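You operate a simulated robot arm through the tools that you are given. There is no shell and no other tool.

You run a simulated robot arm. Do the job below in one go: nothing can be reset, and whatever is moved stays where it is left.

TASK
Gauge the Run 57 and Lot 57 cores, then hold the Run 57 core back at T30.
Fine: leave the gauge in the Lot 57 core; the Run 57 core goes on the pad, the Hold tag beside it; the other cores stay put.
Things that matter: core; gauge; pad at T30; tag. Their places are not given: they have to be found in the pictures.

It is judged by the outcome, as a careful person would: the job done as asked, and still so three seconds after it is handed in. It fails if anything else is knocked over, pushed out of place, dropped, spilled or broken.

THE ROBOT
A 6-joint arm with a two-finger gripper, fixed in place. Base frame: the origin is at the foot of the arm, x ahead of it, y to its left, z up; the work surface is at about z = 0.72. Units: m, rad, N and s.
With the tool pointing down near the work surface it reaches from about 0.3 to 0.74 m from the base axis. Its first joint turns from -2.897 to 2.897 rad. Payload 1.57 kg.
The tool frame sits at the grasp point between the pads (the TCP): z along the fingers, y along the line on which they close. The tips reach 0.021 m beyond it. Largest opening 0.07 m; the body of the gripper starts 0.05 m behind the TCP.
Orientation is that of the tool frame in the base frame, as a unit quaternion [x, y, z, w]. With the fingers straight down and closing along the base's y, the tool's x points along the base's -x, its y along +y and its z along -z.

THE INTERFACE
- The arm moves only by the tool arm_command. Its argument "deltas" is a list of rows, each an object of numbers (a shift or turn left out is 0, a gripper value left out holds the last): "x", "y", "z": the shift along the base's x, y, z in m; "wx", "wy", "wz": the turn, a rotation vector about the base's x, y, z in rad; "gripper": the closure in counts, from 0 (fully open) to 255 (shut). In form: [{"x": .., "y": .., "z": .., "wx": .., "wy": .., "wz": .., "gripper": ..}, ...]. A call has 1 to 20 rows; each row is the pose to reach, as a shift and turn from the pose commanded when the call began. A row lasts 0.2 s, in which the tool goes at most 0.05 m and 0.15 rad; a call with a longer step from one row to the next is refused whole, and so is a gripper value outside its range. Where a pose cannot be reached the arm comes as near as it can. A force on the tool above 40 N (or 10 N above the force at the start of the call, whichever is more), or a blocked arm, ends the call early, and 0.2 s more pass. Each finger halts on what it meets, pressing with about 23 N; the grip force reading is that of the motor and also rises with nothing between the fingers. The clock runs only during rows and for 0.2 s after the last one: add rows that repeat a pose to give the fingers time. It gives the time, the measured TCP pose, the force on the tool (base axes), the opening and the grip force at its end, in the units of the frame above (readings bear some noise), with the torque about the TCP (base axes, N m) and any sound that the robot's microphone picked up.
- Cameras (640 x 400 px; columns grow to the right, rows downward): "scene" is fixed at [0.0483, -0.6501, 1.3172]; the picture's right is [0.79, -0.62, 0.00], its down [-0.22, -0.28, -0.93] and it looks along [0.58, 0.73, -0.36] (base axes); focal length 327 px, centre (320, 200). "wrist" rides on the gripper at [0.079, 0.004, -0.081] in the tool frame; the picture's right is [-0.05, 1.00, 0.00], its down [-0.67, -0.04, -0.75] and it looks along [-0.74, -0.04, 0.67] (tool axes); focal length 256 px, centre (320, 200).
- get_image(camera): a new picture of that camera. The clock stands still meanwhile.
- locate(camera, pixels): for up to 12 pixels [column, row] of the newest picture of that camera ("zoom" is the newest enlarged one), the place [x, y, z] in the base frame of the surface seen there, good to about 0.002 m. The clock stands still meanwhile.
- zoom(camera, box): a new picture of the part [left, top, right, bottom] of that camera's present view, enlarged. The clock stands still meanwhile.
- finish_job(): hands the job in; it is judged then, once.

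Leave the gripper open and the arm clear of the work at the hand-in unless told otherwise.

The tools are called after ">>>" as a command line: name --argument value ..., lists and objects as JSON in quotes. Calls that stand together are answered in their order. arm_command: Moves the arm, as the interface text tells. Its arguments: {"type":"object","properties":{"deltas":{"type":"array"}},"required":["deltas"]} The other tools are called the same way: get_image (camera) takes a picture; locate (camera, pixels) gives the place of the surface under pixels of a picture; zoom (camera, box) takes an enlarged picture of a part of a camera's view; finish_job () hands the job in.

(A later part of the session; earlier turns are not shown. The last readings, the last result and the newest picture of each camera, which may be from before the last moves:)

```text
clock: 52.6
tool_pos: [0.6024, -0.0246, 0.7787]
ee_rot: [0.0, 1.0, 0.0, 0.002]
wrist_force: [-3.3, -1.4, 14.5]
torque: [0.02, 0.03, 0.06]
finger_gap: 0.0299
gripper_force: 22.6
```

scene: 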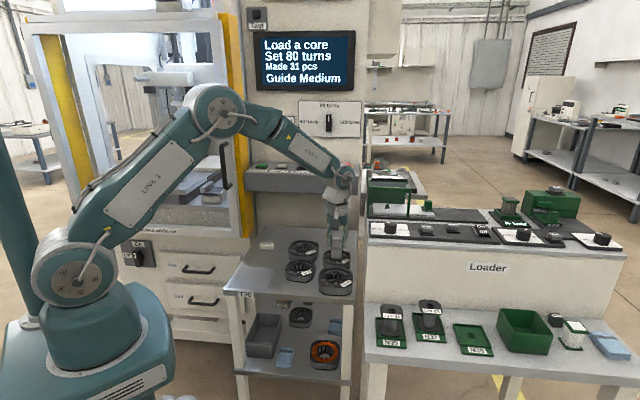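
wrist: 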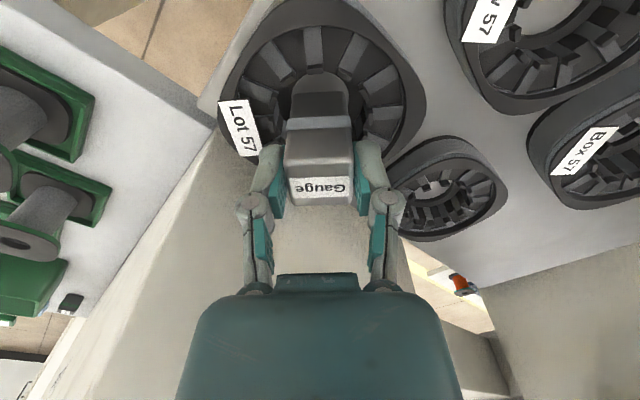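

Seated in Lot (14.5 N up). I ease 1 mm, open, and rise straight up clear of it.

>>> arm_command --deltas '[{"z": 0.001}, {"z": 0.001, "gripper": 90}, {"z": 0.001, "gripper": 90}, {"z": 0.001, "gripper": 90}, {"z": 0.02, "gripper": 90}, {"z": 0.05, "gripper": 60}, {"z": 0.08, "gripper": 30}, {"z": 0.1, "gripper": 0}, {"z": 0.1, "gripper": 0}]'

>>> get_image --camera "wrist"

>>> zoom --camera "scene" --box '[280, 225, 365, 305]'

```text
clock: 54.6
tool_pos: [0.6024, -0.0251, 0.8773]
ee_rot: [0.0, 1.0, 0.0, 0.0]
wrist_force: [-0.1, -0.7, -0.6]
torque: [0.02, -0.01, -0.01]
finger_gap: 0.0697
gripper_force: 0.0
```

```text
taken
```

wrist: 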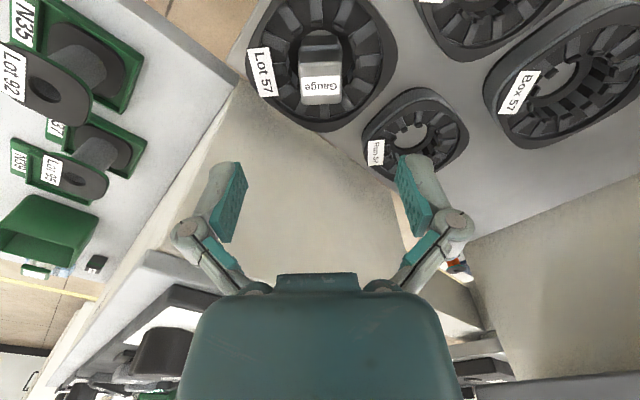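

```text
5.00 times, centred on (322, 265) of scene
```

zoom: 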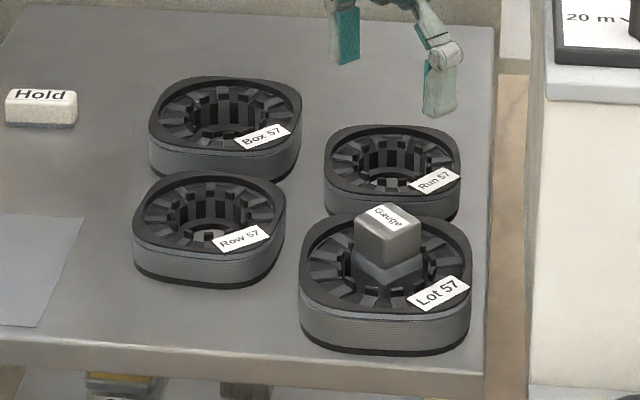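

The gauge stands upright in Lot 57. Next is the Run 57 core. Being ~0.088 m wide it can't be held from outside, so I plan to put the closed fingers into its bore and spread them against the teeth, which keeps it level. I move above Run at (0.687,0.067), closing the fingers.

>>> arm_command --deltas '[{"x": 0.02, "y": 0.02, "gripper": 128}, {"x": 0.045, "y": 0.05, "gripper": 255}, {"x": 0.07, "y": 0.075, "gripper": 255}, {"x": 0.0844, "y": 0.0903, "gripper": 255}, {"x": 0.0844, "y": 0.0903, "gripper": 255}, {"x": 0.0844, "y": 0.0903, "gripper": 255}]'

>>> get_image --camera "wrist"

>>> zoom --camera "wrist" --box '[250, 0, 394, 115]'

```text
clock: 56.0
tool_pos: [0.6867, 0.0659, 0.879]
ee_rot: [0.0, 1.0, -0.001, 0.0]
wrist_force: [-0.4, -0.4, 0.2]
torque: [0.0, -0.03, 0.0]
finger_gap: 0.0
gripper_force: 22.7
```

```text
taken
```

wrist: 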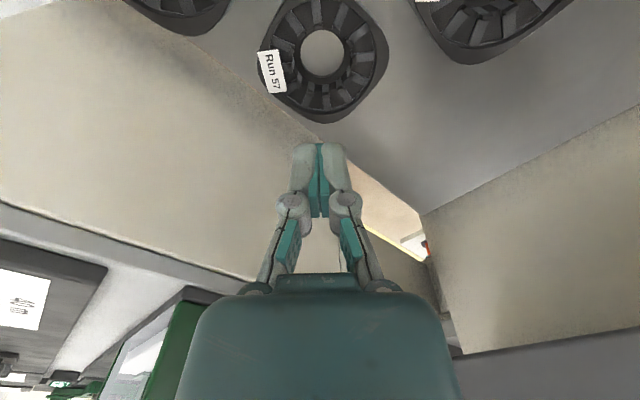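

```text
3.48 times, centred on (322, 58) of wrist
```

zoom: 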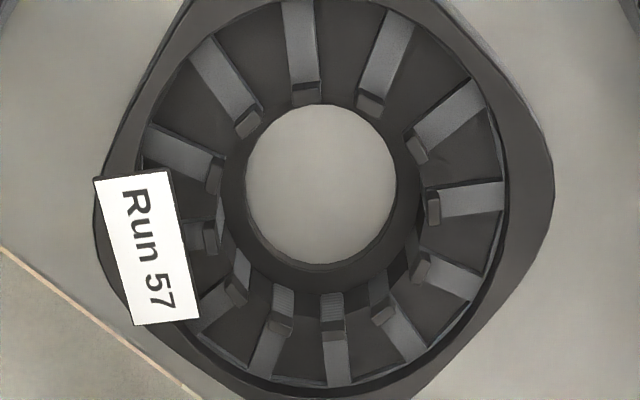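

The whole Run core is seen clearly; bore centre ≈(0.6885,0.068). I lower the closed fingers into the bore, first to tips ≈0.745.

>>> arm_command --deltas '[{"x": 0.0013, "y": 0.001, "z": -0.03}, {"x": 0.0013, "y": 0.001, "z": -0.065}, {"x": 0.0013, "y": 0.001, "z": -0.095}, {"x": 0.0013, "y": 0.001, "z": -0.11}, {"x": 0.0013, "y": 0.001, "z": -0.113}, {"x": 0.0013, "y": 0.001, "z": -0.113}]'

>>> get_image --camera "wrist"

>>> get_image --camera "scene"

```text
clock: 57.4
tool_pos: [0.6879, 0.0676, 0.7648]
ee_rot: [0.0, 1.0, 0.0, 0.001]
wrist_force: [0.7, -1.4, -0.4]
torque: [0.0, 0.0, -0.02]
finger_gap: 0.0001
gripper_force: 23.4
```

```text
taken
```

wrist: 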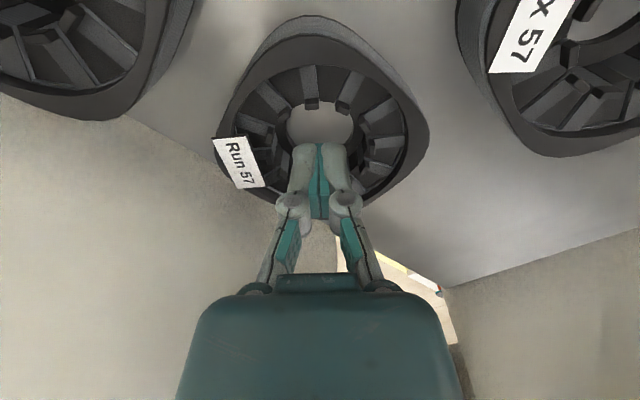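

```text
taken
```

scene: 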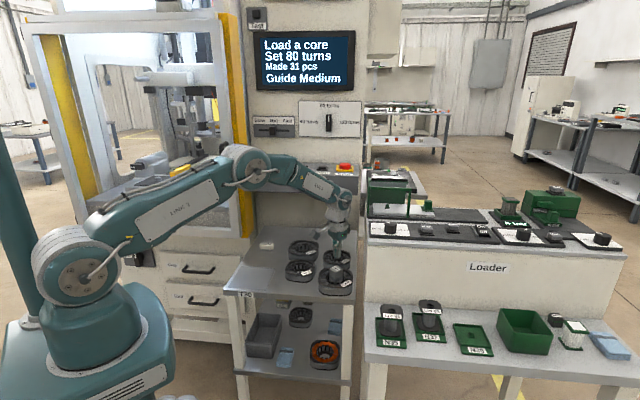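

Fingers are at the mouth of the bore, no contact. I go down to TCP 0.748 (tips ≈0.727) and spread the fingers.

>>> arm_command --deltas '[{"z": -0.008}, {"z": -0.014}, {"z": -0.017}, {"z": -0.017}]'

>>> arm_command --deltas '[{"gripper": 200}, {"gripper": 150}, {"gripper": 100}, {"gripper": 50}, {"gripper": 0}, {"gripper": 0}]'

>>> get_image --camera "wrist"

```text
clock: 58.4
tool_pos: [0.6877, 0.0663, 0.7484]
ee_rot: [0.0, 1.0, -0.001, 0.0]
wrist_force: [0.7, 0.6, 0.1]
torque: [-0.02, 0.0, 0.01]
finger_gap: 0.0
gripper_force: 23.3
```

```text
clock: 59.8
tool_pos: [0.6885, 0.0672, 0.7483]
ee_rot: [-0.001, 1.0, -0.001, 0.0]
wrist_force: [-0.1, 0.2, 2.4]
torque: [0.02, 0.03, 0.09]
finger_gap: 0.0231
gripper_force: 0.0
```

```text
taken
```

wrist: 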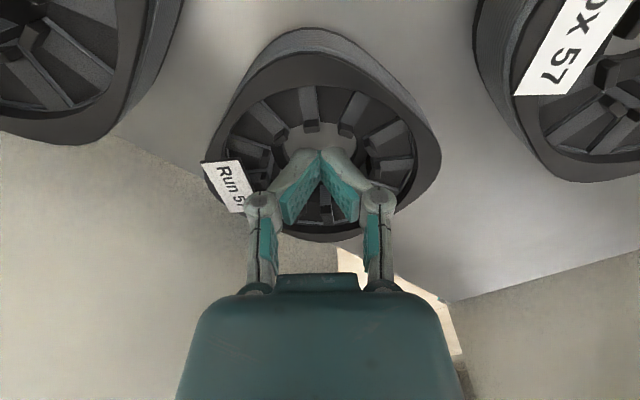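

The gripper's finger ends fold when spreading (tips stayed together, no force), so an inside-out grip won't hold. I close again, come up out of the bore, and will instead pinch the core's wall.

>>> arm_command --deltas '[{"gripper": 80}, {"gripper": 160}, {"gripper": 255}, {"gripper": 255}, {"gripper": 255}]'

>>> get_image --camera "wrist"

```text
clock: 61.0
tool_pos: [0.6874, 0.0666, 0.7471]
ee_rot: [0.0, 1.0, -0.001, 0.0]
wrist_force: [0.3, -0.5, -0.1]
torque: [0.02, 0.0, 0.0]
finger_gap: 0.0001
gripper_force: 22.7
```

```text
taken
```

wrist: 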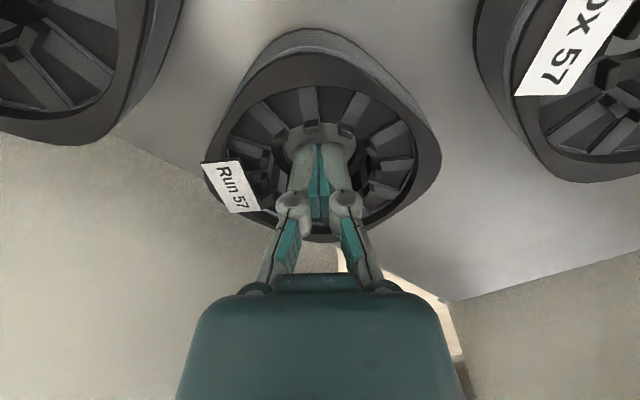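

Fingers are normal again and the core hasn't shifted. I rise to 0.82, turn to yaw −45° so the fingers close across the core's wall on the side facing Lot (−x,−y), half-open.

>>> arm_command --deltas '[{"z": 0.03, "gripper": 255}, {"z": 0.075, "gripper": 255}, {"x": -0.005, "y": -0.005, "z": 0.09, "wz": -0.14, "gripper": 200}, {"x": -0.01, "y": -0.01, "z": 0.09, "wz": -0.28, "gripper": 130}, {"x": -0.015, "y": -0.015, "z": 0.09, "wz": -0.42, "gripper": 80}, {"x": -0.02, "y": -0.02, "z": 0.09, "wz": -0.56, "gripper": 80}, {"x": -0.0231, "y": -0.0226, "z": 0.09, "wz": -0.7, "gripper": 80}, {"x": -0.0231, "y": -0.0226, "z": 0.09, "wz": -0.785, "gripper": 80}, {"x": -0.0231, "y": -0.0226, "z": 0.09, "wz": -0.785, "gripper": 80}]'

>>> get_image --camera "wrist"

>>> zoom --camera "scene" --box '[270, 190, 380, 305]'

```text
clock: 63.0
tool_pos: [0.6647, 0.0444, 0.8386]
ee_rot: [0.384, 0.923, -0.001, 0.0]
wrist_force: [0.2, 0.2, 0.0]
torque: [0.02, -0.01, 0.0]
finger_gap: 0.0481
gripper_force: 0.0
```

```text
taken
```

wrist: 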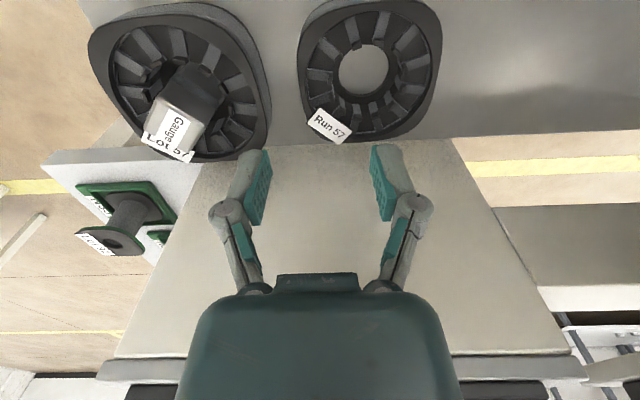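

```text
3.48 times, centred on (325, 248) of scene
```

zoom: 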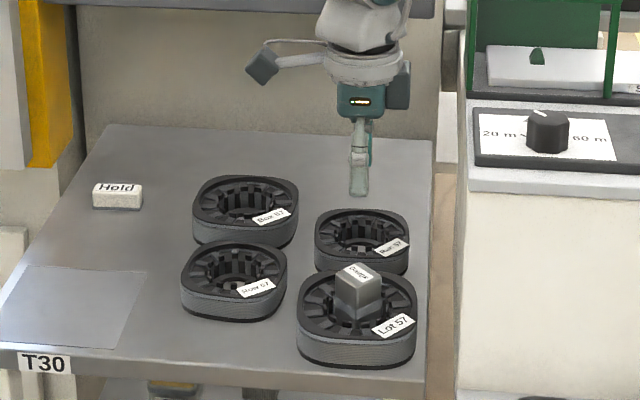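

Looking along (+x,−y) now: Run at (368,70), Lot at left. I zoom to check the wall's inner and outer edges relative to the finger line (tool axis meets the core-top level near pixel (320,87)).

>>> zoom --camera "wrist" --box '[230, 0, 450, 160]'

>>> locate --camera "wrist" --pixels '[[302, 87], [306, 87], [335, 87], [342, 87], [262, 87], [440, 80], [385, 100], [300, 60], [310, 110], [366, 70], [267, 130], [345, 70]]'

```text
2.50 times, centred on (340, 80) of wrist
```

zoom: 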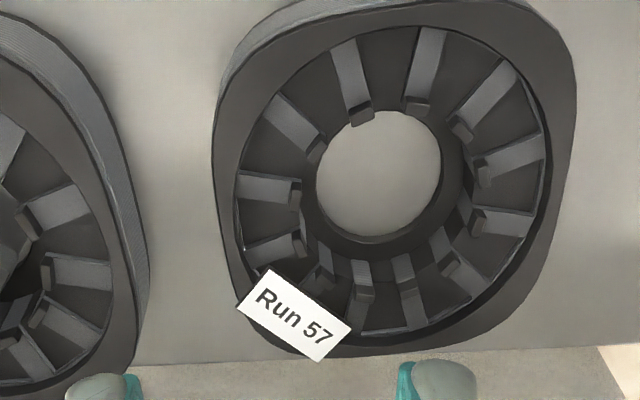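

```text
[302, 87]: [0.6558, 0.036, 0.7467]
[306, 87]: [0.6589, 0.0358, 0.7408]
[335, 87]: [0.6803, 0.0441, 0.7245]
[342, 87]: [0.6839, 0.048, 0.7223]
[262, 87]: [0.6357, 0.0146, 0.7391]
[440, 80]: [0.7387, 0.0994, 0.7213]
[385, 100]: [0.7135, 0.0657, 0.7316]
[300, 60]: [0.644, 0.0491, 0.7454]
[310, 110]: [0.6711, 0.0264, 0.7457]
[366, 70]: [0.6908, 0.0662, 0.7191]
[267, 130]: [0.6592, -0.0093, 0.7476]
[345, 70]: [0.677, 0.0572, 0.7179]
```

Wall on this side: inner tooth faces at ≈0.024, outer flat at ≈0.0455 from the bore centre; my tool axis is at ≈0.034, good. The outer finger has ~10 mm to Lot. I nudge 0.8 mm outward, narrow to ~0.042 m and lower to TCP 0.7485.

>>> arm_command --deltas '[{"x": -0.0008, "y": -0.0008, "z": -0.02, "gripper": 102}, {"x": -0.0008, "y": -0.0008, "z": -0.05, "gripper": 102}, {"x": -0.0008, "y": -0.0008, "z": -0.07, "gripper": 102}, {"x": -0.0008, "y": -0.0008, "z": -0.082, "gripper": 102}, {"x": -0.0008, "y": -0.0008, "z": -0.09, "gripper": 102}, {"x": -0.0008, "y": -0.0008, "z": -0.09, "gripper": 102}]'

>>> get_image --camera "wrist"

>>> zoom --camera "scene" --box '[300, 220, 370, 300]'

```text
clock: 64.4
tool_pos: [0.6638, 0.0433, 0.749]
ee_rot: [0.382, 0.924, -0.002, 0.001]
wrist_force: [-0.5, 0.5, 0.2]
torque: [-0.01, 0.04, 0.01]
finger_gap: 0.0418
gripper_force: 0.1
```

```text
taken
```

wrist: 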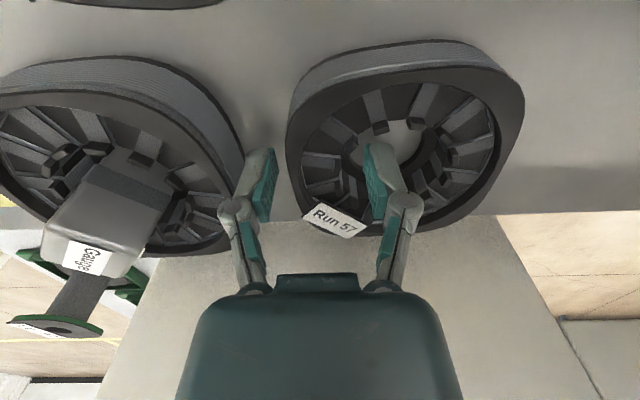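

```text
5.00 times, centred on (335, 260) of scene
```

zoom: 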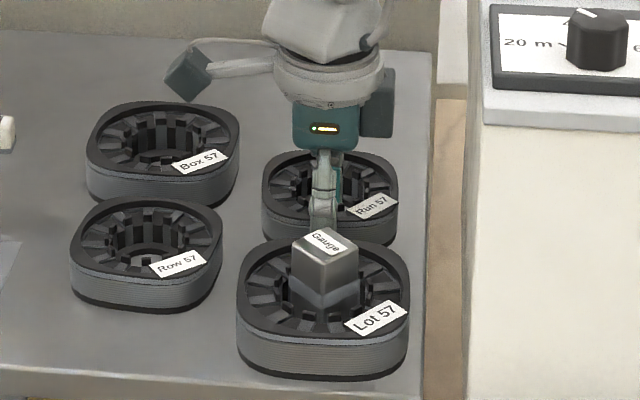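

One finger is in the bore, the other between Run and Lot, touching nothing. I close on the wall.

>>> arm_command --deltas '[{"gripper": 150}, {"gripper": 200}, {"gripper": 255}, {"gripper": 255}, {"gripper": 255}, {"gripper": 255}]'

>>> get_image --camera "wrist"

```text
clock: 65.8
tool_pos: [0.6642, 0.0436, 0.749]
ee_rot: [0.383, 0.924, 0.001, 0.001]
wrist_force: [2.7, 0.4, 6.4]
torque: [0.0, 0.03, 0.04]
finger_gap: 0.0297
gripper_force: 22.7
```

```text
taken
```

wrist: 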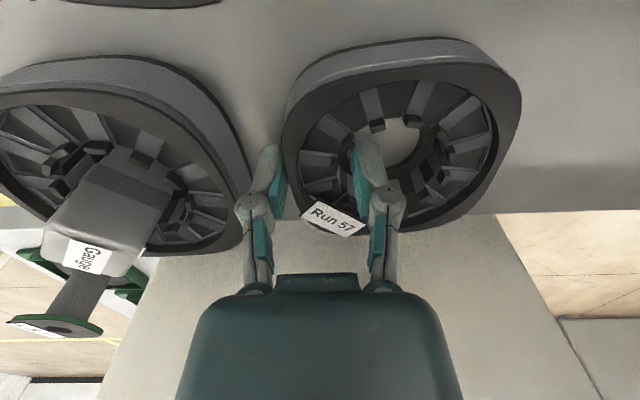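

Gripped firmly: gap 0.0297, 22.7 N. Test lift by a few millimetres.

>>> arm_command --deltas '[{"z": 0.002}, {"z": 0.004}, {"z": 0.007}, {"z": 0.01}, {"z": 0.01}]'

>>> get_image --camera "wrist"

>>> zoom --camera "scene" --box '[300, 220, 370, 300]'

```text
clock: 67.0
tool_pos: [0.663, 0.0431, 0.758]
ee_rot: [0.383, 0.924, -0.001, 0.0]
wrist_force: [-0.2, -0.4, -5.5]
torque: [-0.1, 0.09, -0.05]
finger_gap: 0.0298
gripper_force: 22.8
```

```text
taken
```

wrist: 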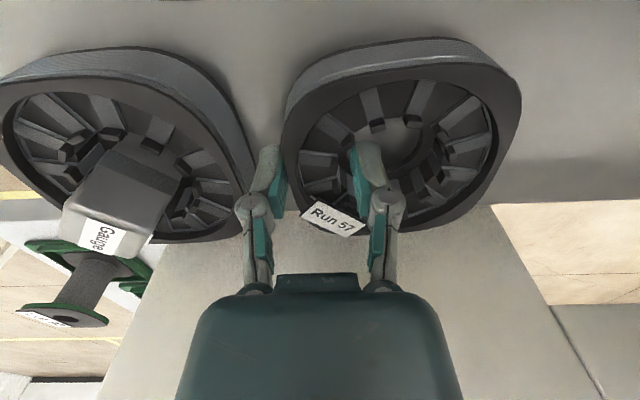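

```text
5.00 times, centred on (335, 260) of scene
```

zoom: 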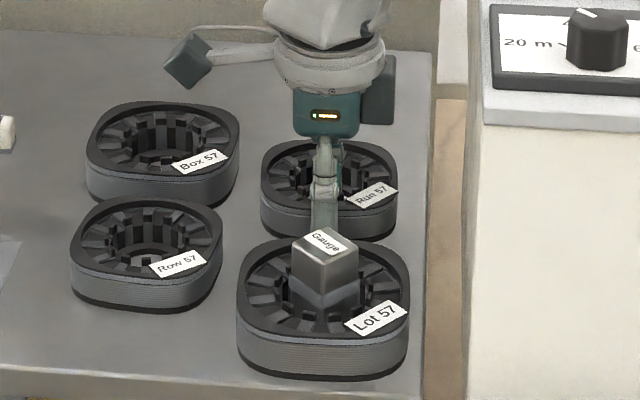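

Core lifted with ~5.5 N weight, looks level. I lift another 3 cm and check that it stays level and doesn't slip.

>>> arm_command --deltas '[{"z": 0.006}, {"z": 0.014}, {"z": 0.022}, {"z": 0.03}, {"z": 0.03}, {"z": 0.03}]'

>>> get_image --camera "wrist"

>>> locate --camera "wrist" --pixels '[[300, 90], [410, 68], [510, 90], [500, 150], [460, 195], [420, 222], [297, 130], [360, 75], [310, 190], [400, 90]]'

>>> zoom --camera "scene" --box '[300, 210, 370, 290]'

```text
clock: 68.4
tool_pos: [0.6642, 0.0433, 0.7884]
ee_rot: [0.383, 0.924, -0.001, 0.001]
wrist_force: [-0.2, 0.8, -4.1]
torque: [-0.11, 0.13, 0.02]
finger_gap: 0.0298
gripper_force: 23.2
```

```text
taken
```

wrist: 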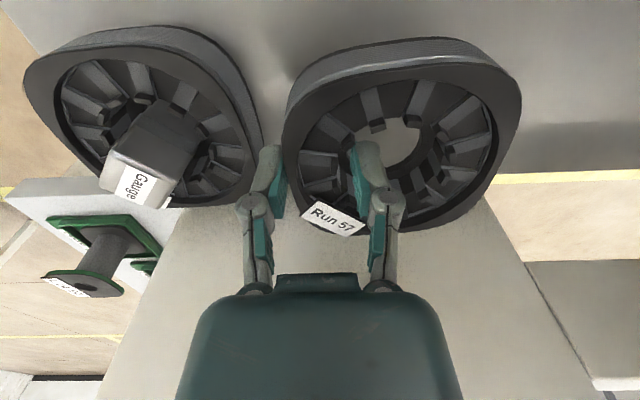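

```text
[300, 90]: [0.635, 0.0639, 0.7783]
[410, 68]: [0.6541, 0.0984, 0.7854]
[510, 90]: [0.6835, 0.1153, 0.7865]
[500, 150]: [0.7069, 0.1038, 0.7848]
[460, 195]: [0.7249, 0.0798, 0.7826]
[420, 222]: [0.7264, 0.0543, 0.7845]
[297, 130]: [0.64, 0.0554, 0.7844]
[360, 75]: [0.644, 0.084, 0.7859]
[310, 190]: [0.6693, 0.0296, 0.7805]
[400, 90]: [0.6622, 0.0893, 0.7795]
```

```text
5.00 times, centred on (335, 250) of scene
```

zoom: 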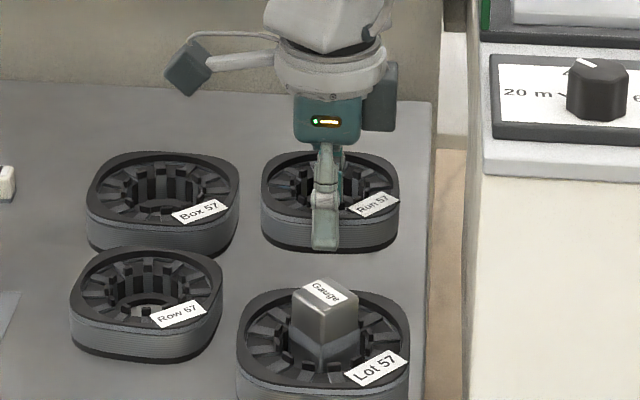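

The core hangs level (rim points all 0.784–0.787). I zoom to find its centre relative to the tool, for accurate placing.

>>> zoom --camera "wrist" --box '[270, 25, 540, 245]'

>>> locate --camera "zoom" --pixels '[[100, 200], [110, 130], [200, 105], [330, 75], [430, 75], [520, 120], [525, 180], [505, 250], [430, 320], [360, 365], [300, 375], [130, 290]]'

```text
1.82 times, centred on (405, 135) of wrist
```

zoom: 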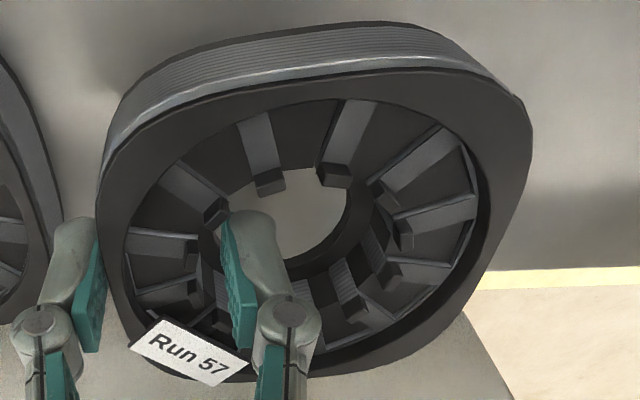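

```text
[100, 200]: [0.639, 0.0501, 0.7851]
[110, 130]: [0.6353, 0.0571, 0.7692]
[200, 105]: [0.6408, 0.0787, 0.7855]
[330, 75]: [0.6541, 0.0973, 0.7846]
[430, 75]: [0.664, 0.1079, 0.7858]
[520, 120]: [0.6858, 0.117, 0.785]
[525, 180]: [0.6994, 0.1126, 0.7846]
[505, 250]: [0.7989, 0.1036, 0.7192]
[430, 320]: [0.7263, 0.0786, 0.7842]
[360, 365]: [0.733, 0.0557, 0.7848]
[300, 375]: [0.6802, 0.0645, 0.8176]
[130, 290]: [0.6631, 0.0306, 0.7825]
```

Core centre is at tool +(0.0215, 0.0235). I lift slowly to travel height (core bottom ≈0.836, above everything incl. the gauge top at 0.779).

>>> arm_command --deltas '[{"z": 0.006}, {"z": 0.016}, {"z": 0.028}, {"z": 0.04}, {"z": 0.052}, {"z": 0.063}, {"z": 0.072}, {"z": 0.077}, {"z": 0.077}]'

>>> get_image --camera "wrist"

```text
clock: 70.4
tool_pos: [0.6649, 0.0442, 0.8642]
ee_rot: [0.383, 0.924, -0.001, 0.0]
wrist_force: [1.0, 0.2, -4.1]
torque: [-0.12, 0.09, -0.04]
finger_gap: 0.0298
gripper_force: 22.7
```

```text
taken
```

wrist: 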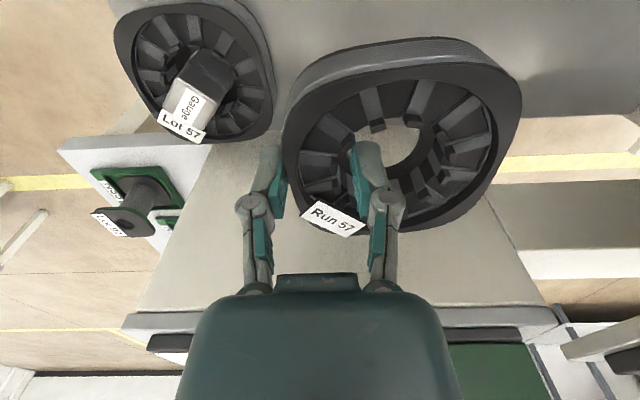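

Held steadily in the same place in the fingers. Now I carry it smoothly to above the pad (tool to (0.403,0.1445)).

>>> arm_command --deltas '[{"x": -0.0052, "y": 0.002}, {"x": -0.0157, "y": 0.006}, {"x": -0.0314, "y": 0.012}, {"x": -0.0523, "y": 0.02}, {"x": -0.0759, "y": 0.029}, {"x": -0.1007, "y": 0.0385}, {"x": -0.1256, "y": 0.048}, {"x": -0.1504, "y": 0.0574}, {"x": -0.1753, "y": 0.0669}, {"x": -0.1988, "y": 0.0759}, {"x": -0.2197, "y": 0.0839}, {"x": -0.2381, "y": 0.0909}, {"x": -0.2511, "y": 0.0959}, {"x": -0.259, "y": 0.0989}, {"x": -0.2616, "y": 0.0999}, {"x": -0.2616, "y": 0.0999}, {"x": -0.2616, "y": 0.0999}]'

>>> get_image --camera "wrist"

>>> get_image --camera "scene"

```text
clock: 74.0
tool_pos: [0.4022, 0.1431, 0.8653]
ee_rot: [0.383, 0.924, -0.001, 0.001]
wrist_force: [-0.2, 0.6, -4.5]
torque: [-0.15, 0.1, 0.0]
finger_gap: 0.0295
gripper_force: 23.4
```

```text
taken
```

wrist: 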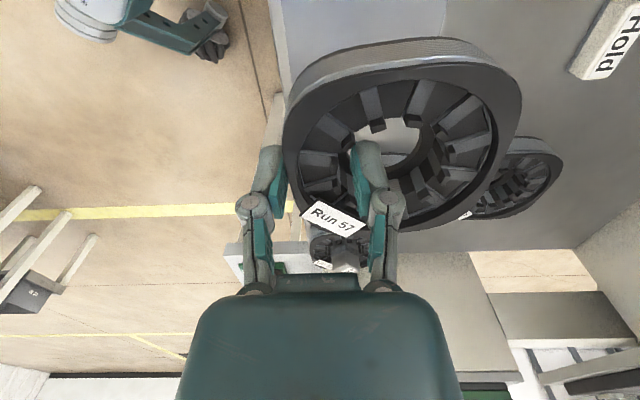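

```text
taken
```

scene: 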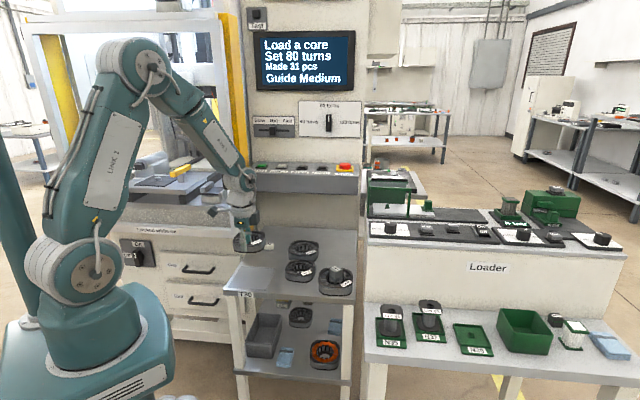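

The core is over the pad. I lower it slowly to about 2 cm above the pad and check alignment.

>>> arm_command --deltas '[{"z": -0.006}, {"z": -0.018}, {"z": -0.033}, {"z": -0.05}, {"z": -0.066}, {"z": -0.08}, {"z": -0.09}, {"z": -0.097}, {"z": -0.1}, {"z": -0.1}]'

>>> get_image --camera "wrist"

>>> zoom --camera "scene" --box '[210, 220, 300, 305]'

```text
clock: 76.2
tool_pos: [0.4036, 0.1419, 0.7648]
ee_rot: [0.383, 0.924, -0.001, 0.0]
wrist_force: [0.3, 0.6, -4.9]
torque: [-0.08, 0.04, -0.01]
finger_gap: 0.0297
gripper_force: 22.7
```

```text
taken
```

wrist: 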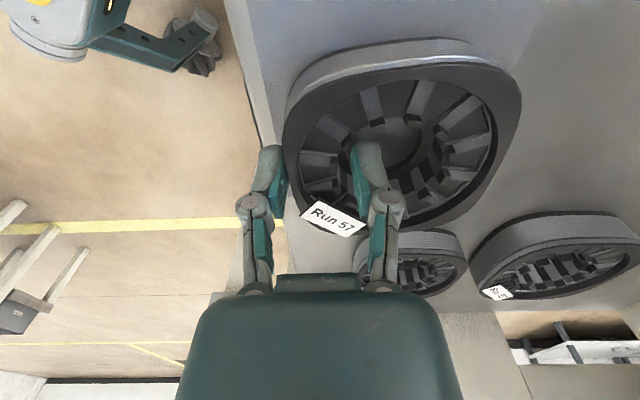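

```text
4.71 times, centred on (255, 262) of scene
```

zoom: 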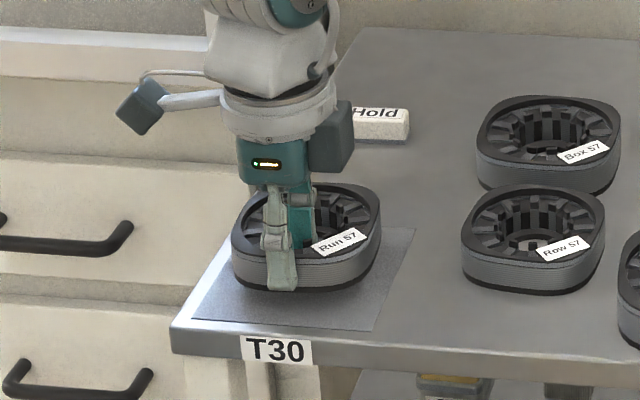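

I check the held core's centre against the pad (pad centre (0.4245,0.168)) using rim points.

>>> zoom --camera "wrist" --box '[270, 25, 540, 245]'

>>> locate --camera "zoom" --pixels '[[100, 200], [200, 105], [330, 75], [430, 75], [520, 120], [525, 180], [430, 320], [360, 365], [130, 290], [320, 20], [600, 200], [60, 150]]'

```text
1.82 times, centred on (405, 135) of wrist
```

zoom: 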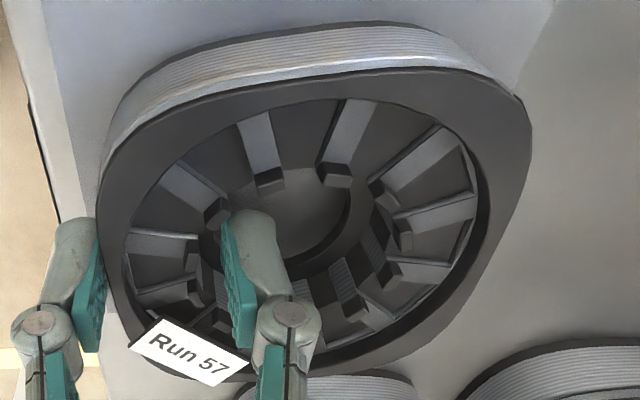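

```text
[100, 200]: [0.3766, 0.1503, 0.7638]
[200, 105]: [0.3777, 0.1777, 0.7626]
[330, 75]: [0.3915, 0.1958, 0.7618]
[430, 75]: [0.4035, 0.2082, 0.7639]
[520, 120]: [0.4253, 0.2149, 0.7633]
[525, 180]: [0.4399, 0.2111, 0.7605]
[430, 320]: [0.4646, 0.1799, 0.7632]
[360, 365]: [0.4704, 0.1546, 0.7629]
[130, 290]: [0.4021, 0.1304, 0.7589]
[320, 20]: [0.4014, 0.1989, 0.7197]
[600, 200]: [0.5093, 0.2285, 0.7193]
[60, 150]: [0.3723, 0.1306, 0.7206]
```

The core centre is within 1 mm of the pad centre. I set it down gently.

>>> arm_command --deltas '[{"z": -0.004}, {"z": -0.009}, {"z": -0.013}, {"z": -0.0155}, {"z": -0.0155}]'

```text
clock: 77.4
tool_pos: [0.4026, 0.1438, 0.749]
ee_rot: [0.383, 0.924, -0.001, 0.0]
wrist_force: [0.8, 0.2, -4.4]
torque: [-0.09, 0.1, -0.01]
finger_gap: 0.0295
gripper_force: 23.6
```

Not yet on the pad (still −4.4 N). A bit lower in half-millimetre steps.

>>> arm_command --deltas '[{"z": -0.0005}, {"z": -0.001}, {"z": -0.0015}, {"z": -0.0015}]'

```text
clock: 78.4
tool_pos: [0.4019, 0.1442, 0.7486]
ee_rot: [0.383, 0.924, 0.001, 0.001]
wrist_force: [-2.1, -1.1, 16.4]
torque: [0.14, 0.27, 0.08]
finger_gap: 0.0297
gripper_force: 22.9
```

Landed (16 N up). I ease 1 mm, open to the same width as at approach, and rise straight out.

>>> arm_command --deltas '[{"z": 0.001}, {"z": 0.001, "gripper": 180}, {"z": 0.001, "gripper": 102}, {"z": 0.001, "gripper": 102}, {"z": 0.001, "gripper": 102}, {"z": 0.001, "gripper": 102}]'

>>> get_image --camera "wrist"

```text
clock: 79.8
tool_pos: [0.4026, 0.144, 0.7491]
ee_rot: [0.383, 0.924, -0.002, 0.0]
wrist_force: [0.0, 0.5, 0.4]
torque: [0.0, 0.01, -0.03]
finger_gap: 0.0418
gripper_force: 0.1
```

```text
taken
```

wrist: 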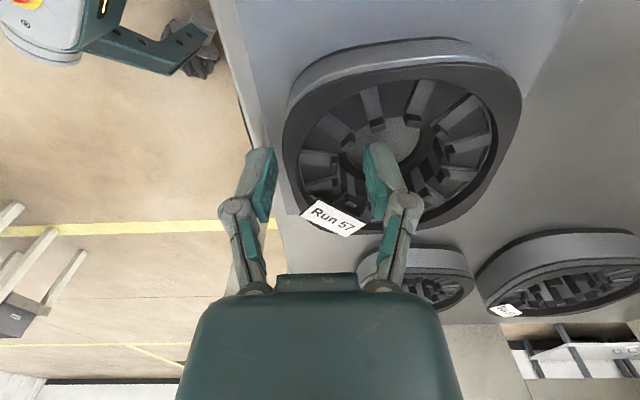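

Released with no residual force; the core rests on the pad. I rise straight up and look.

>>> arm_command --deltas '[{"z": 0.01, "gripper": 102}, {"z": 0.03, "gripper": 102}, {"z": 0.07, "gripper": 60}, {"z": 0.11, "gripper": 0}, {"z": 0.13, "gripper": 0}, {"z": 0.13, "gripper": 0}]'

>>> get_image --camera "wrist"

>>> zoom --camera "scene" --box '[210, 220, 365, 305]'

```text
clock: 81.2
tool_pos: [0.4027, 0.1436, 0.8796]
ee_rot: [0.382, 0.924, -0.001, 0.001]
wrist_force: [-0.2, 0.4, 0.8]
torque: [-0.03, -0.02, 0.01]
finger_gap: 0.0701
gripper_force: 0.0
```

```text
taken
```

wrist: 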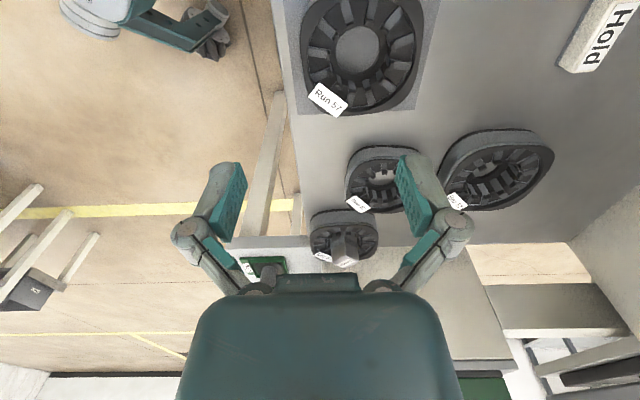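

```text
4.13 times, centred on (288, 262) of scene
```

zoom: 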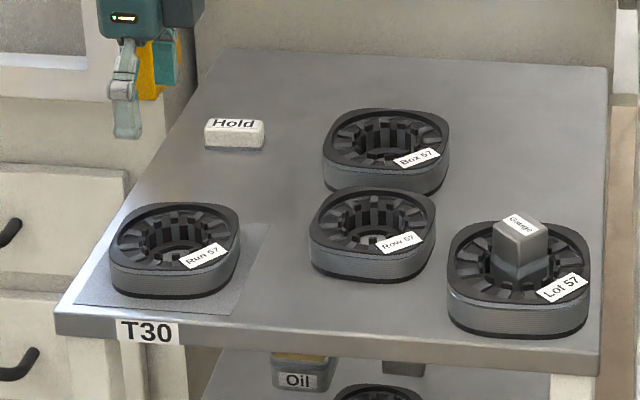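

Run 57 sits on the pad. Now the Hold tag: it lies near u=(x+y)/√2≈0.598, only ~4 cm in front of the console overhang (u≈0.634, z≥0.93), so I'll approach with the tool tilted ~20° back, gripping the tag by its ends. First I turn the tool to yaw +45° here, above the pad.

>>> arm_command --deltas '[{"wz": 0.143}, {"wz": 0.286}, {"wz": 0.429}, {"wz": 0.571}, {"wz": 0.714}, {"wz": 0.857}, {"wz": 1.0}, {"wz": 1.143}, {"wz": 1.286}, {"wz": 1.428}, {"wz": 1.571}, {"wz": 1.571}]'

>>> get_image --camera "wrist"

```text
clock: 83.8
tool_pos: [0.4045, 0.1441, 0.8785]
ee_rot: [-0.383, 0.924, -0.001, 0.001]
wrist_force: [0.7, -0.6, 0.1]
torque: [0.0, 0.02, 0.02]
finger_gap: 0.07
gripper_force: 0.1
```

```text
taken
```

wrist: 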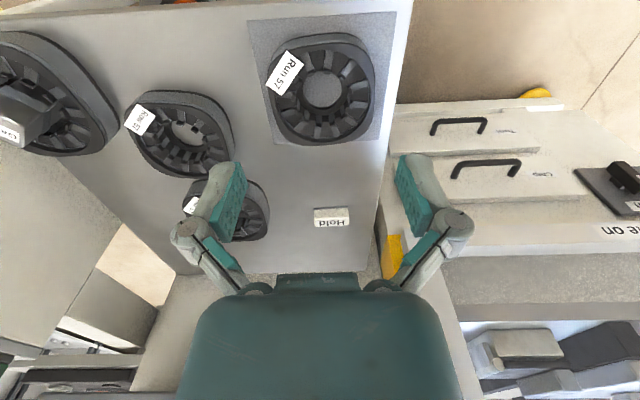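

Good view of all. I re-measure the tag (314–350, 208–227) and the pad's edges.

>>> zoom --camera "wrist" --box '[290, 180, 380, 250]'

>>> locate --camera "zoom" --pixels '[[170, 150], [412, 150], [175, 185], [412, 182], [290, 185], [290, 260], [180, 262], [415, 250], [290, 150], [290, 320], [100, 200], [500, 200]]'

>>> zoom --camera "wrist" --box '[230, 0, 410, 160]'

>>> locate --camera "zoom" --pixels '[[100, 355], [480, 345], [80, 55], [520, 35], [300, 370], [300, 345], [190, 300], [420, 300], [170, 150], [470, 200], [300, 90], [60, 300]]'

```text
5.71 times, centred on (335, 215) of wrist
```

zoom: 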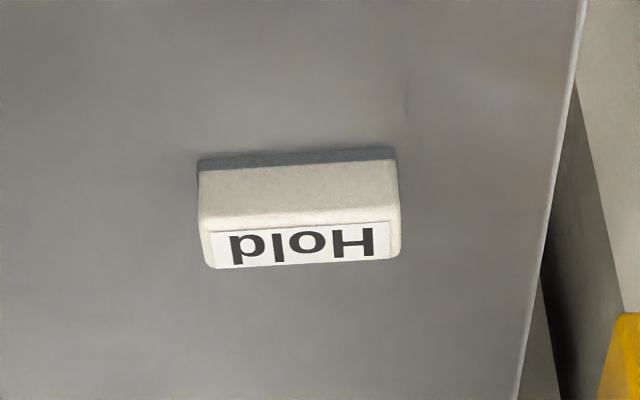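

```text
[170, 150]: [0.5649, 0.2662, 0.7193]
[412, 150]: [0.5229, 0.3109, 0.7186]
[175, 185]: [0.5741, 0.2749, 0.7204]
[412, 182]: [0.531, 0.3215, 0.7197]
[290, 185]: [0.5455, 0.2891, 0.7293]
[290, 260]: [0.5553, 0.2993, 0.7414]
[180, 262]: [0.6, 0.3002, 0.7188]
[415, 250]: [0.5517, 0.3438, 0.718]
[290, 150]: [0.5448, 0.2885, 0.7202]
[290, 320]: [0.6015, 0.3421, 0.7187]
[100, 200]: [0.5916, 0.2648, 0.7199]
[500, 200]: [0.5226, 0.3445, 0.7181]
```

```text
2.50 times, centred on (320, 80) of wrist
```

zoom: 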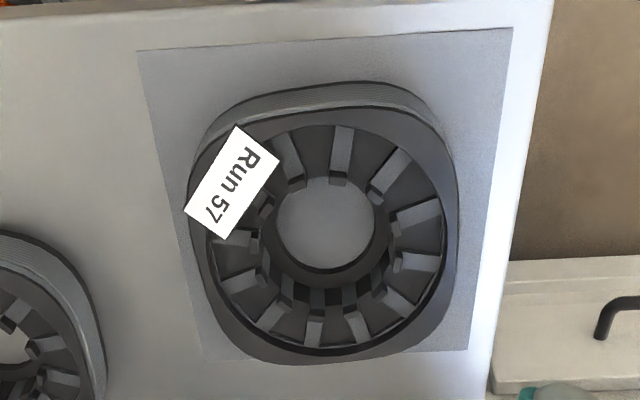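

```text
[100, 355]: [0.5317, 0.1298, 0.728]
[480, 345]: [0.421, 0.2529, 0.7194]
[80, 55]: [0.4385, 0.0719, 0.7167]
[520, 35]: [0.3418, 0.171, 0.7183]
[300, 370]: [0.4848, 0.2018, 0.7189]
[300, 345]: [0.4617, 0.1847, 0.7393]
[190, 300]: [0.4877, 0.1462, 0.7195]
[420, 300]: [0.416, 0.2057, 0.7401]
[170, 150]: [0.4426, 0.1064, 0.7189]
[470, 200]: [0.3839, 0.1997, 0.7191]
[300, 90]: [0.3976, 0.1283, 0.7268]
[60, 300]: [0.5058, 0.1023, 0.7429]
```

Tag: centre ≈(0.5494,0.2963), top z≈0.741, ~0.05 m long along (1,−1). I tilt the tool 20° (fingers leaning toward the console, hand back) and move above the tag at TCP z 0.82, fingers fully open.

>>> arm_command --deltas '[{"x": 0.01, "y": 0.01, "z": -0.005, "wx": 0.05, "wy": -0.05, "gripper": 0}, {"x": 0.032, "y": 0.033, "z": -0.012, "wx": 0.1, "wy": -0.1}, {"x": 0.058, "y": 0.06, "z": -0.022, "wx": 0.15, "wy": -0.15}, {"x": 0.084, "y": 0.087, "z": -0.034, "wx": 0.2, "wy": -0.2}, {"x": 0.11, "y": 0.114, "z": -0.045, "wx": 0.247, "wy": -0.247}, {"x": 0.132, "y": 0.137, "z": -0.055, "wx": 0.247, "wy": -0.247}, {"x": 0.1432, "y": 0.1486, "z": -0.059, "wx": 0.247, "wy": -0.247}, {"x": 0.1432, "y": 0.1486, "z": -0.059, "wx": 0.247, "wy": -0.247}]'

>>> get_image --camera "wrist"

>>> get_image --camera "scene"

```text
clock: 85.6
tool_pos: [0.5465, 0.2931, 0.8191]
ee_rot: [-0.377, 0.91, 0.066, 0.16]
wrist_force: [-0.3, 0.5, -0.8]
torque: [-0.04, 0.02, 0.01]
finger_gap: 0.0702
gripper_force: 0.1
```

```text
taken
```

wrist: 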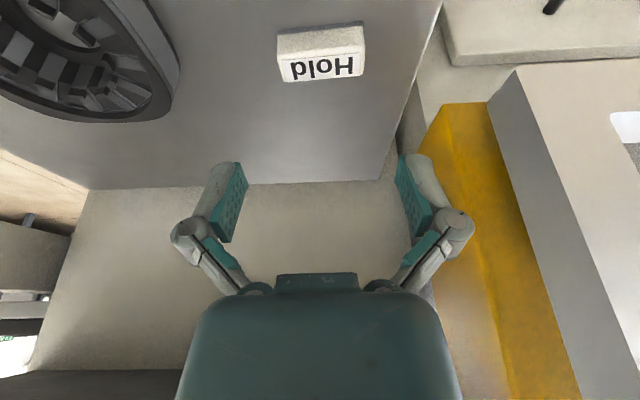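

```text
taken
```

scene: 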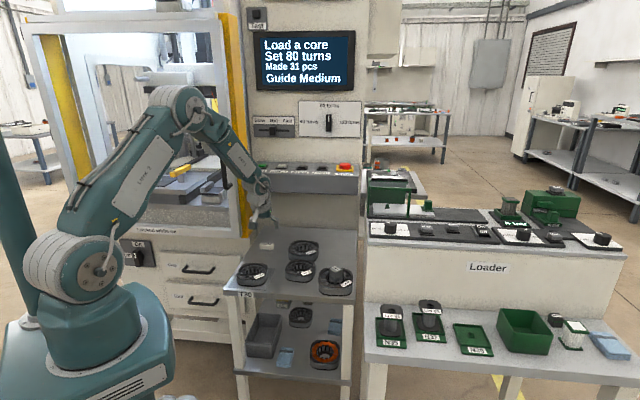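

The tag is ahead at (320,52). A yellow post stands at the right (470,200); I measure its position relative to the right finger before lowering.

>>> locate --camera "wrist" --pixels '[[430, 130], [450, 110], [470, 200], [490, 300], [500, 150], [400, 130], [440, 20], [383, 175], [280, 35], [362, 28], [322, 28], [320, 80]]'

>>> zoom --camera "scene" --box '[200, 130, 330, 260]'

```text
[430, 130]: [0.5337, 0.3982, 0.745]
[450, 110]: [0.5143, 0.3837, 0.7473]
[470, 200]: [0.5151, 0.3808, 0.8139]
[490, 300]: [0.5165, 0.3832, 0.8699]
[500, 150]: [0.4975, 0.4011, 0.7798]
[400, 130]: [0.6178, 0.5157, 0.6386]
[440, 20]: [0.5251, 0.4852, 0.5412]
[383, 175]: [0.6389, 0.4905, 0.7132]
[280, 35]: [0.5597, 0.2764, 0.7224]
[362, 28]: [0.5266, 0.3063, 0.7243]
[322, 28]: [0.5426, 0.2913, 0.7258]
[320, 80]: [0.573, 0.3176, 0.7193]
```

```text
3.08 times, centred on (265, 195) of scene
```

zoom: 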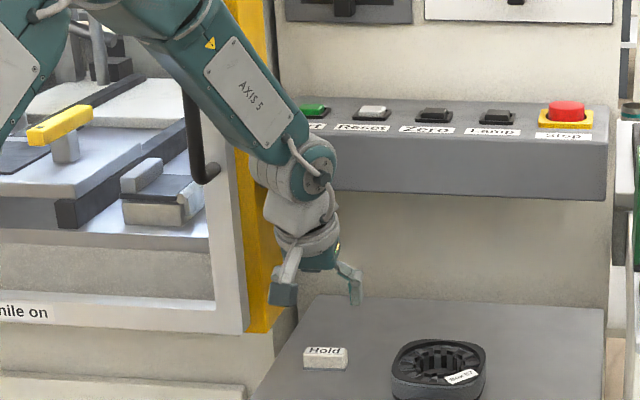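

The post is 3–4 cm clear of the right finger. I lower onto the tag (TCP z→0.7455), tips just above the cart.

>>> arm_command --deltas '[{"z": -0.02}, {"z": -0.045}, {"z": -0.062}, {"z": -0.071}, {"z": -0.0747}, {"z": -0.0747}]'

>>> get_image --camera "wrist"

>>> zoom --camera "scene" --box '[220, 170, 320, 270]'

```text
clock: 87.0
tool_pos: [0.5452, 0.292, 0.745]
ee_rot: [-0.377, 0.91, 0.067, 0.161]
wrist_force: [-0.5, 1.0, 0.0]
torque: [0.0, 0.0, -0.01]
finger_gap: 0.0699
gripper_force: 0.1
```

```text
taken
```

wrist: 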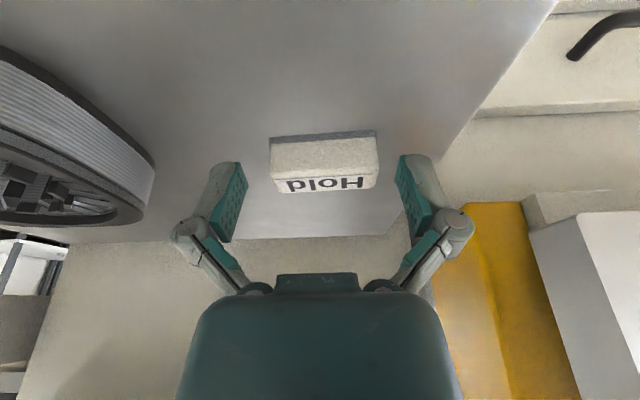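

```text
4.00 times, centred on (270, 220) of scene
```

zoom: 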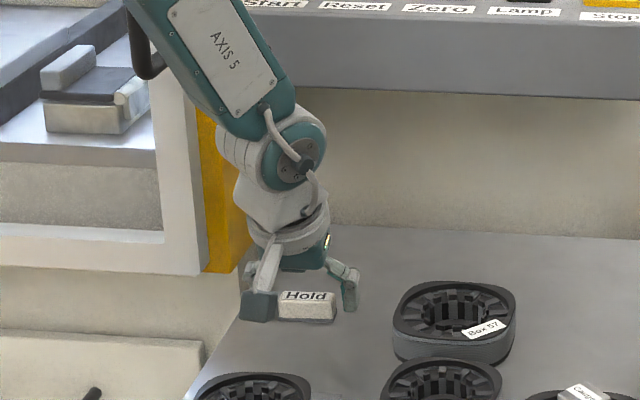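

The tag is centred between the fingers. I close on its ends.

>>> arm_command --deltas '[{"gripper": 60}, {"gripper": 110}, {"gripper": 255}, {"gripper": 255}, {"gripper": 255}]'

>>> get_image --camera "wrist"

```text
clock: 88.2
tool_pos: [0.547, 0.2922, 0.7445]
ee_rot: [-0.377, 0.91, 0.066, 0.161]
wrist_force: [-0.2, -0.2, 5.1]
torque: [0.0, -0.04, 0.03]
finger_gap: 0.0488
gripper_force: 23.2
```

```text
taken
```

wrist: 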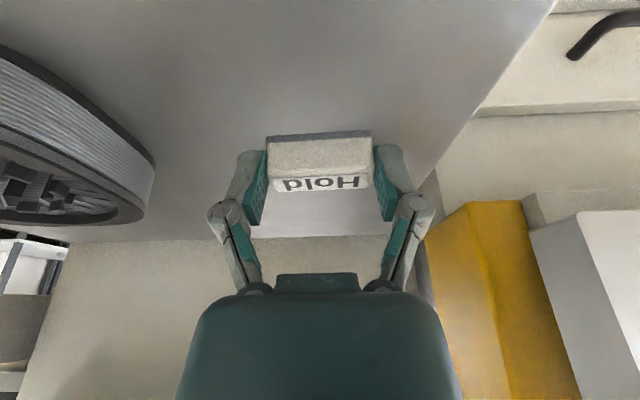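

Gripped (gap 0.0488). I lift the tag straight up 5.5 cm, keeping the tilt so it stays level.

>>> arm_command --deltas '[{"z": 0.006}, {"z": 0.02}, {"z": 0.04}, {"z": 0.055}, {"z": 0.055}]'

>>> get_image --camera "wrist"

```text
clock: 89.4
tool_pos: [0.5452, 0.2925, 0.7999]
ee_rot: [-0.377, 0.91, 0.067, 0.16]
wrist_force: [-0.3, -1.0, 0.6]
torque: [0.01, 0.0, 0.02]
finger_gap: 0.0489
gripper_force: 22.6
```

```text
taken
```

wrist: 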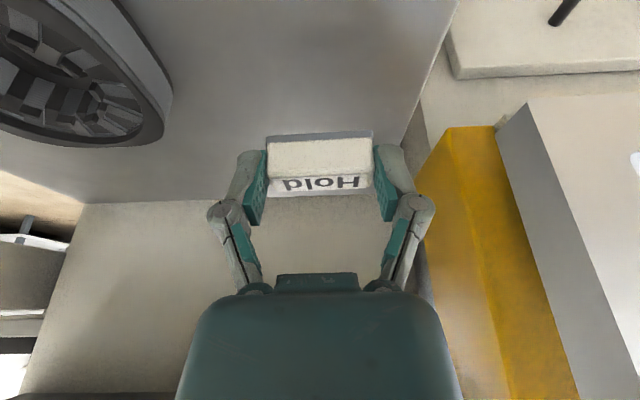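

The tag is held level. I move it back to beside the Run core: tool to (0.4719,0.2154), still high.

>>> arm_command --deltas '[{"x": -0.012, "y": -0.0125}, {"x": -0.033, "y": -0.0345}, {"x": -0.055, "y": -0.0575}, {"x": -0.07, "y": -0.073}, {"x": -0.0743, "y": -0.0777}, {"x": -0.0743, "y": -0.0777}]'

>>> get_image --camera "wrist"

>>> zoom --camera "scene" --box '[200, 190, 310, 300]'

```text
clock: 90.8
tool_pos: [0.471, 0.2144, 0.8005]
ee_rot: [-0.378, 0.909, 0.067, 0.16]
wrist_force: [-0.6, 0.8, 0.7]
torque: [-0.01, 0.0, 0.02]
finger_gap: 0.0488
gripper_force: 22.7
```

```text
taken
```

wrist: 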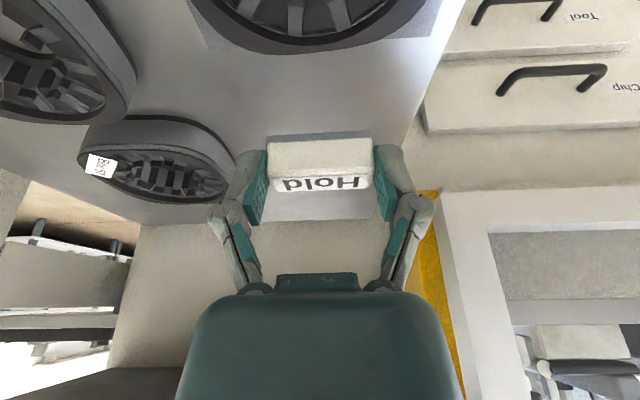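

```text
3.64 times, centred on (255, 245) of scene
```

zoom: 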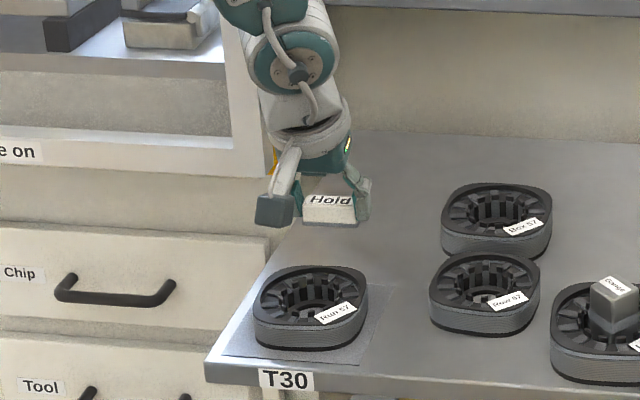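

Everything is clear (camera housing will stay ~3 cm above the core). I lower the tag to the cart beside the pad.

>>> arm_command --deltas '[{"z": -0.012}, {"z": -0.028}, {"z": -0.042}, {"z": -0.05}, {"z": -0.0535}, {"z": -0.0535}]'

>>> get_image --camera "wrist"

>>> zoom --camera "scene" --box '[210, 210, 310, 300]'

```text
clock: 92.2
tool_pos: [0.471, 0.2139, 0.7459]
ee_rot: [-0.377, 0.91, 0.066, 0.161]
wrist_force: [-0.9, 0.5, -0.4]
torque: [-0.02, -0.02, 0.03]
finger_gap: 0.049
gripper_force: 23.3
```

```text
taken
```

wrist: 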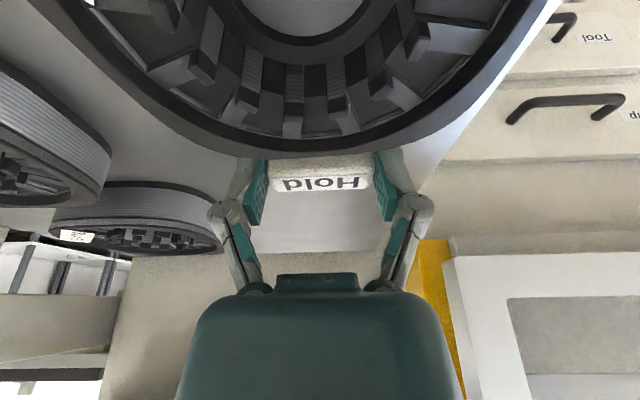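

```text
4.44 times, centred on (260, 255) of scene
```

zoom: 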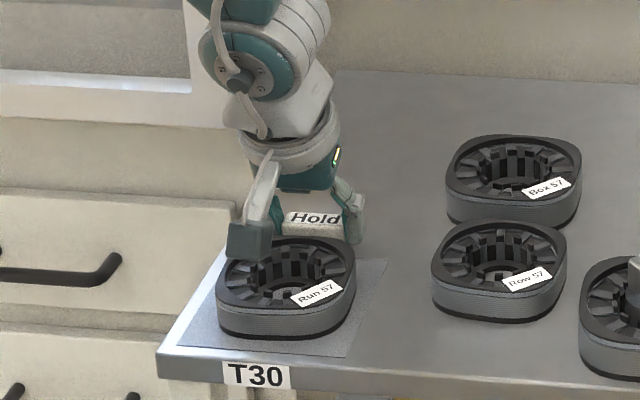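

Almost down, no contact with the core. I lower the last 1–3 mm feeling for the surface.

>>> arm_command --deltas '[{"z": -0.0008}, {"z": -0.0015}, {"z": -0.0015}]'

```text
clock: 93.0
tool_pos: [0.4709, 0.2153, 0.7457]
ee_rot: [-0.376, 0.91, 0.066, 0.162]
wrist_force: [-0.6, -0.8, 6.0]
torque: [-0.07, -0.1, 0.01]
finger_gap: 0.0489
gripper_force: 22.9
```

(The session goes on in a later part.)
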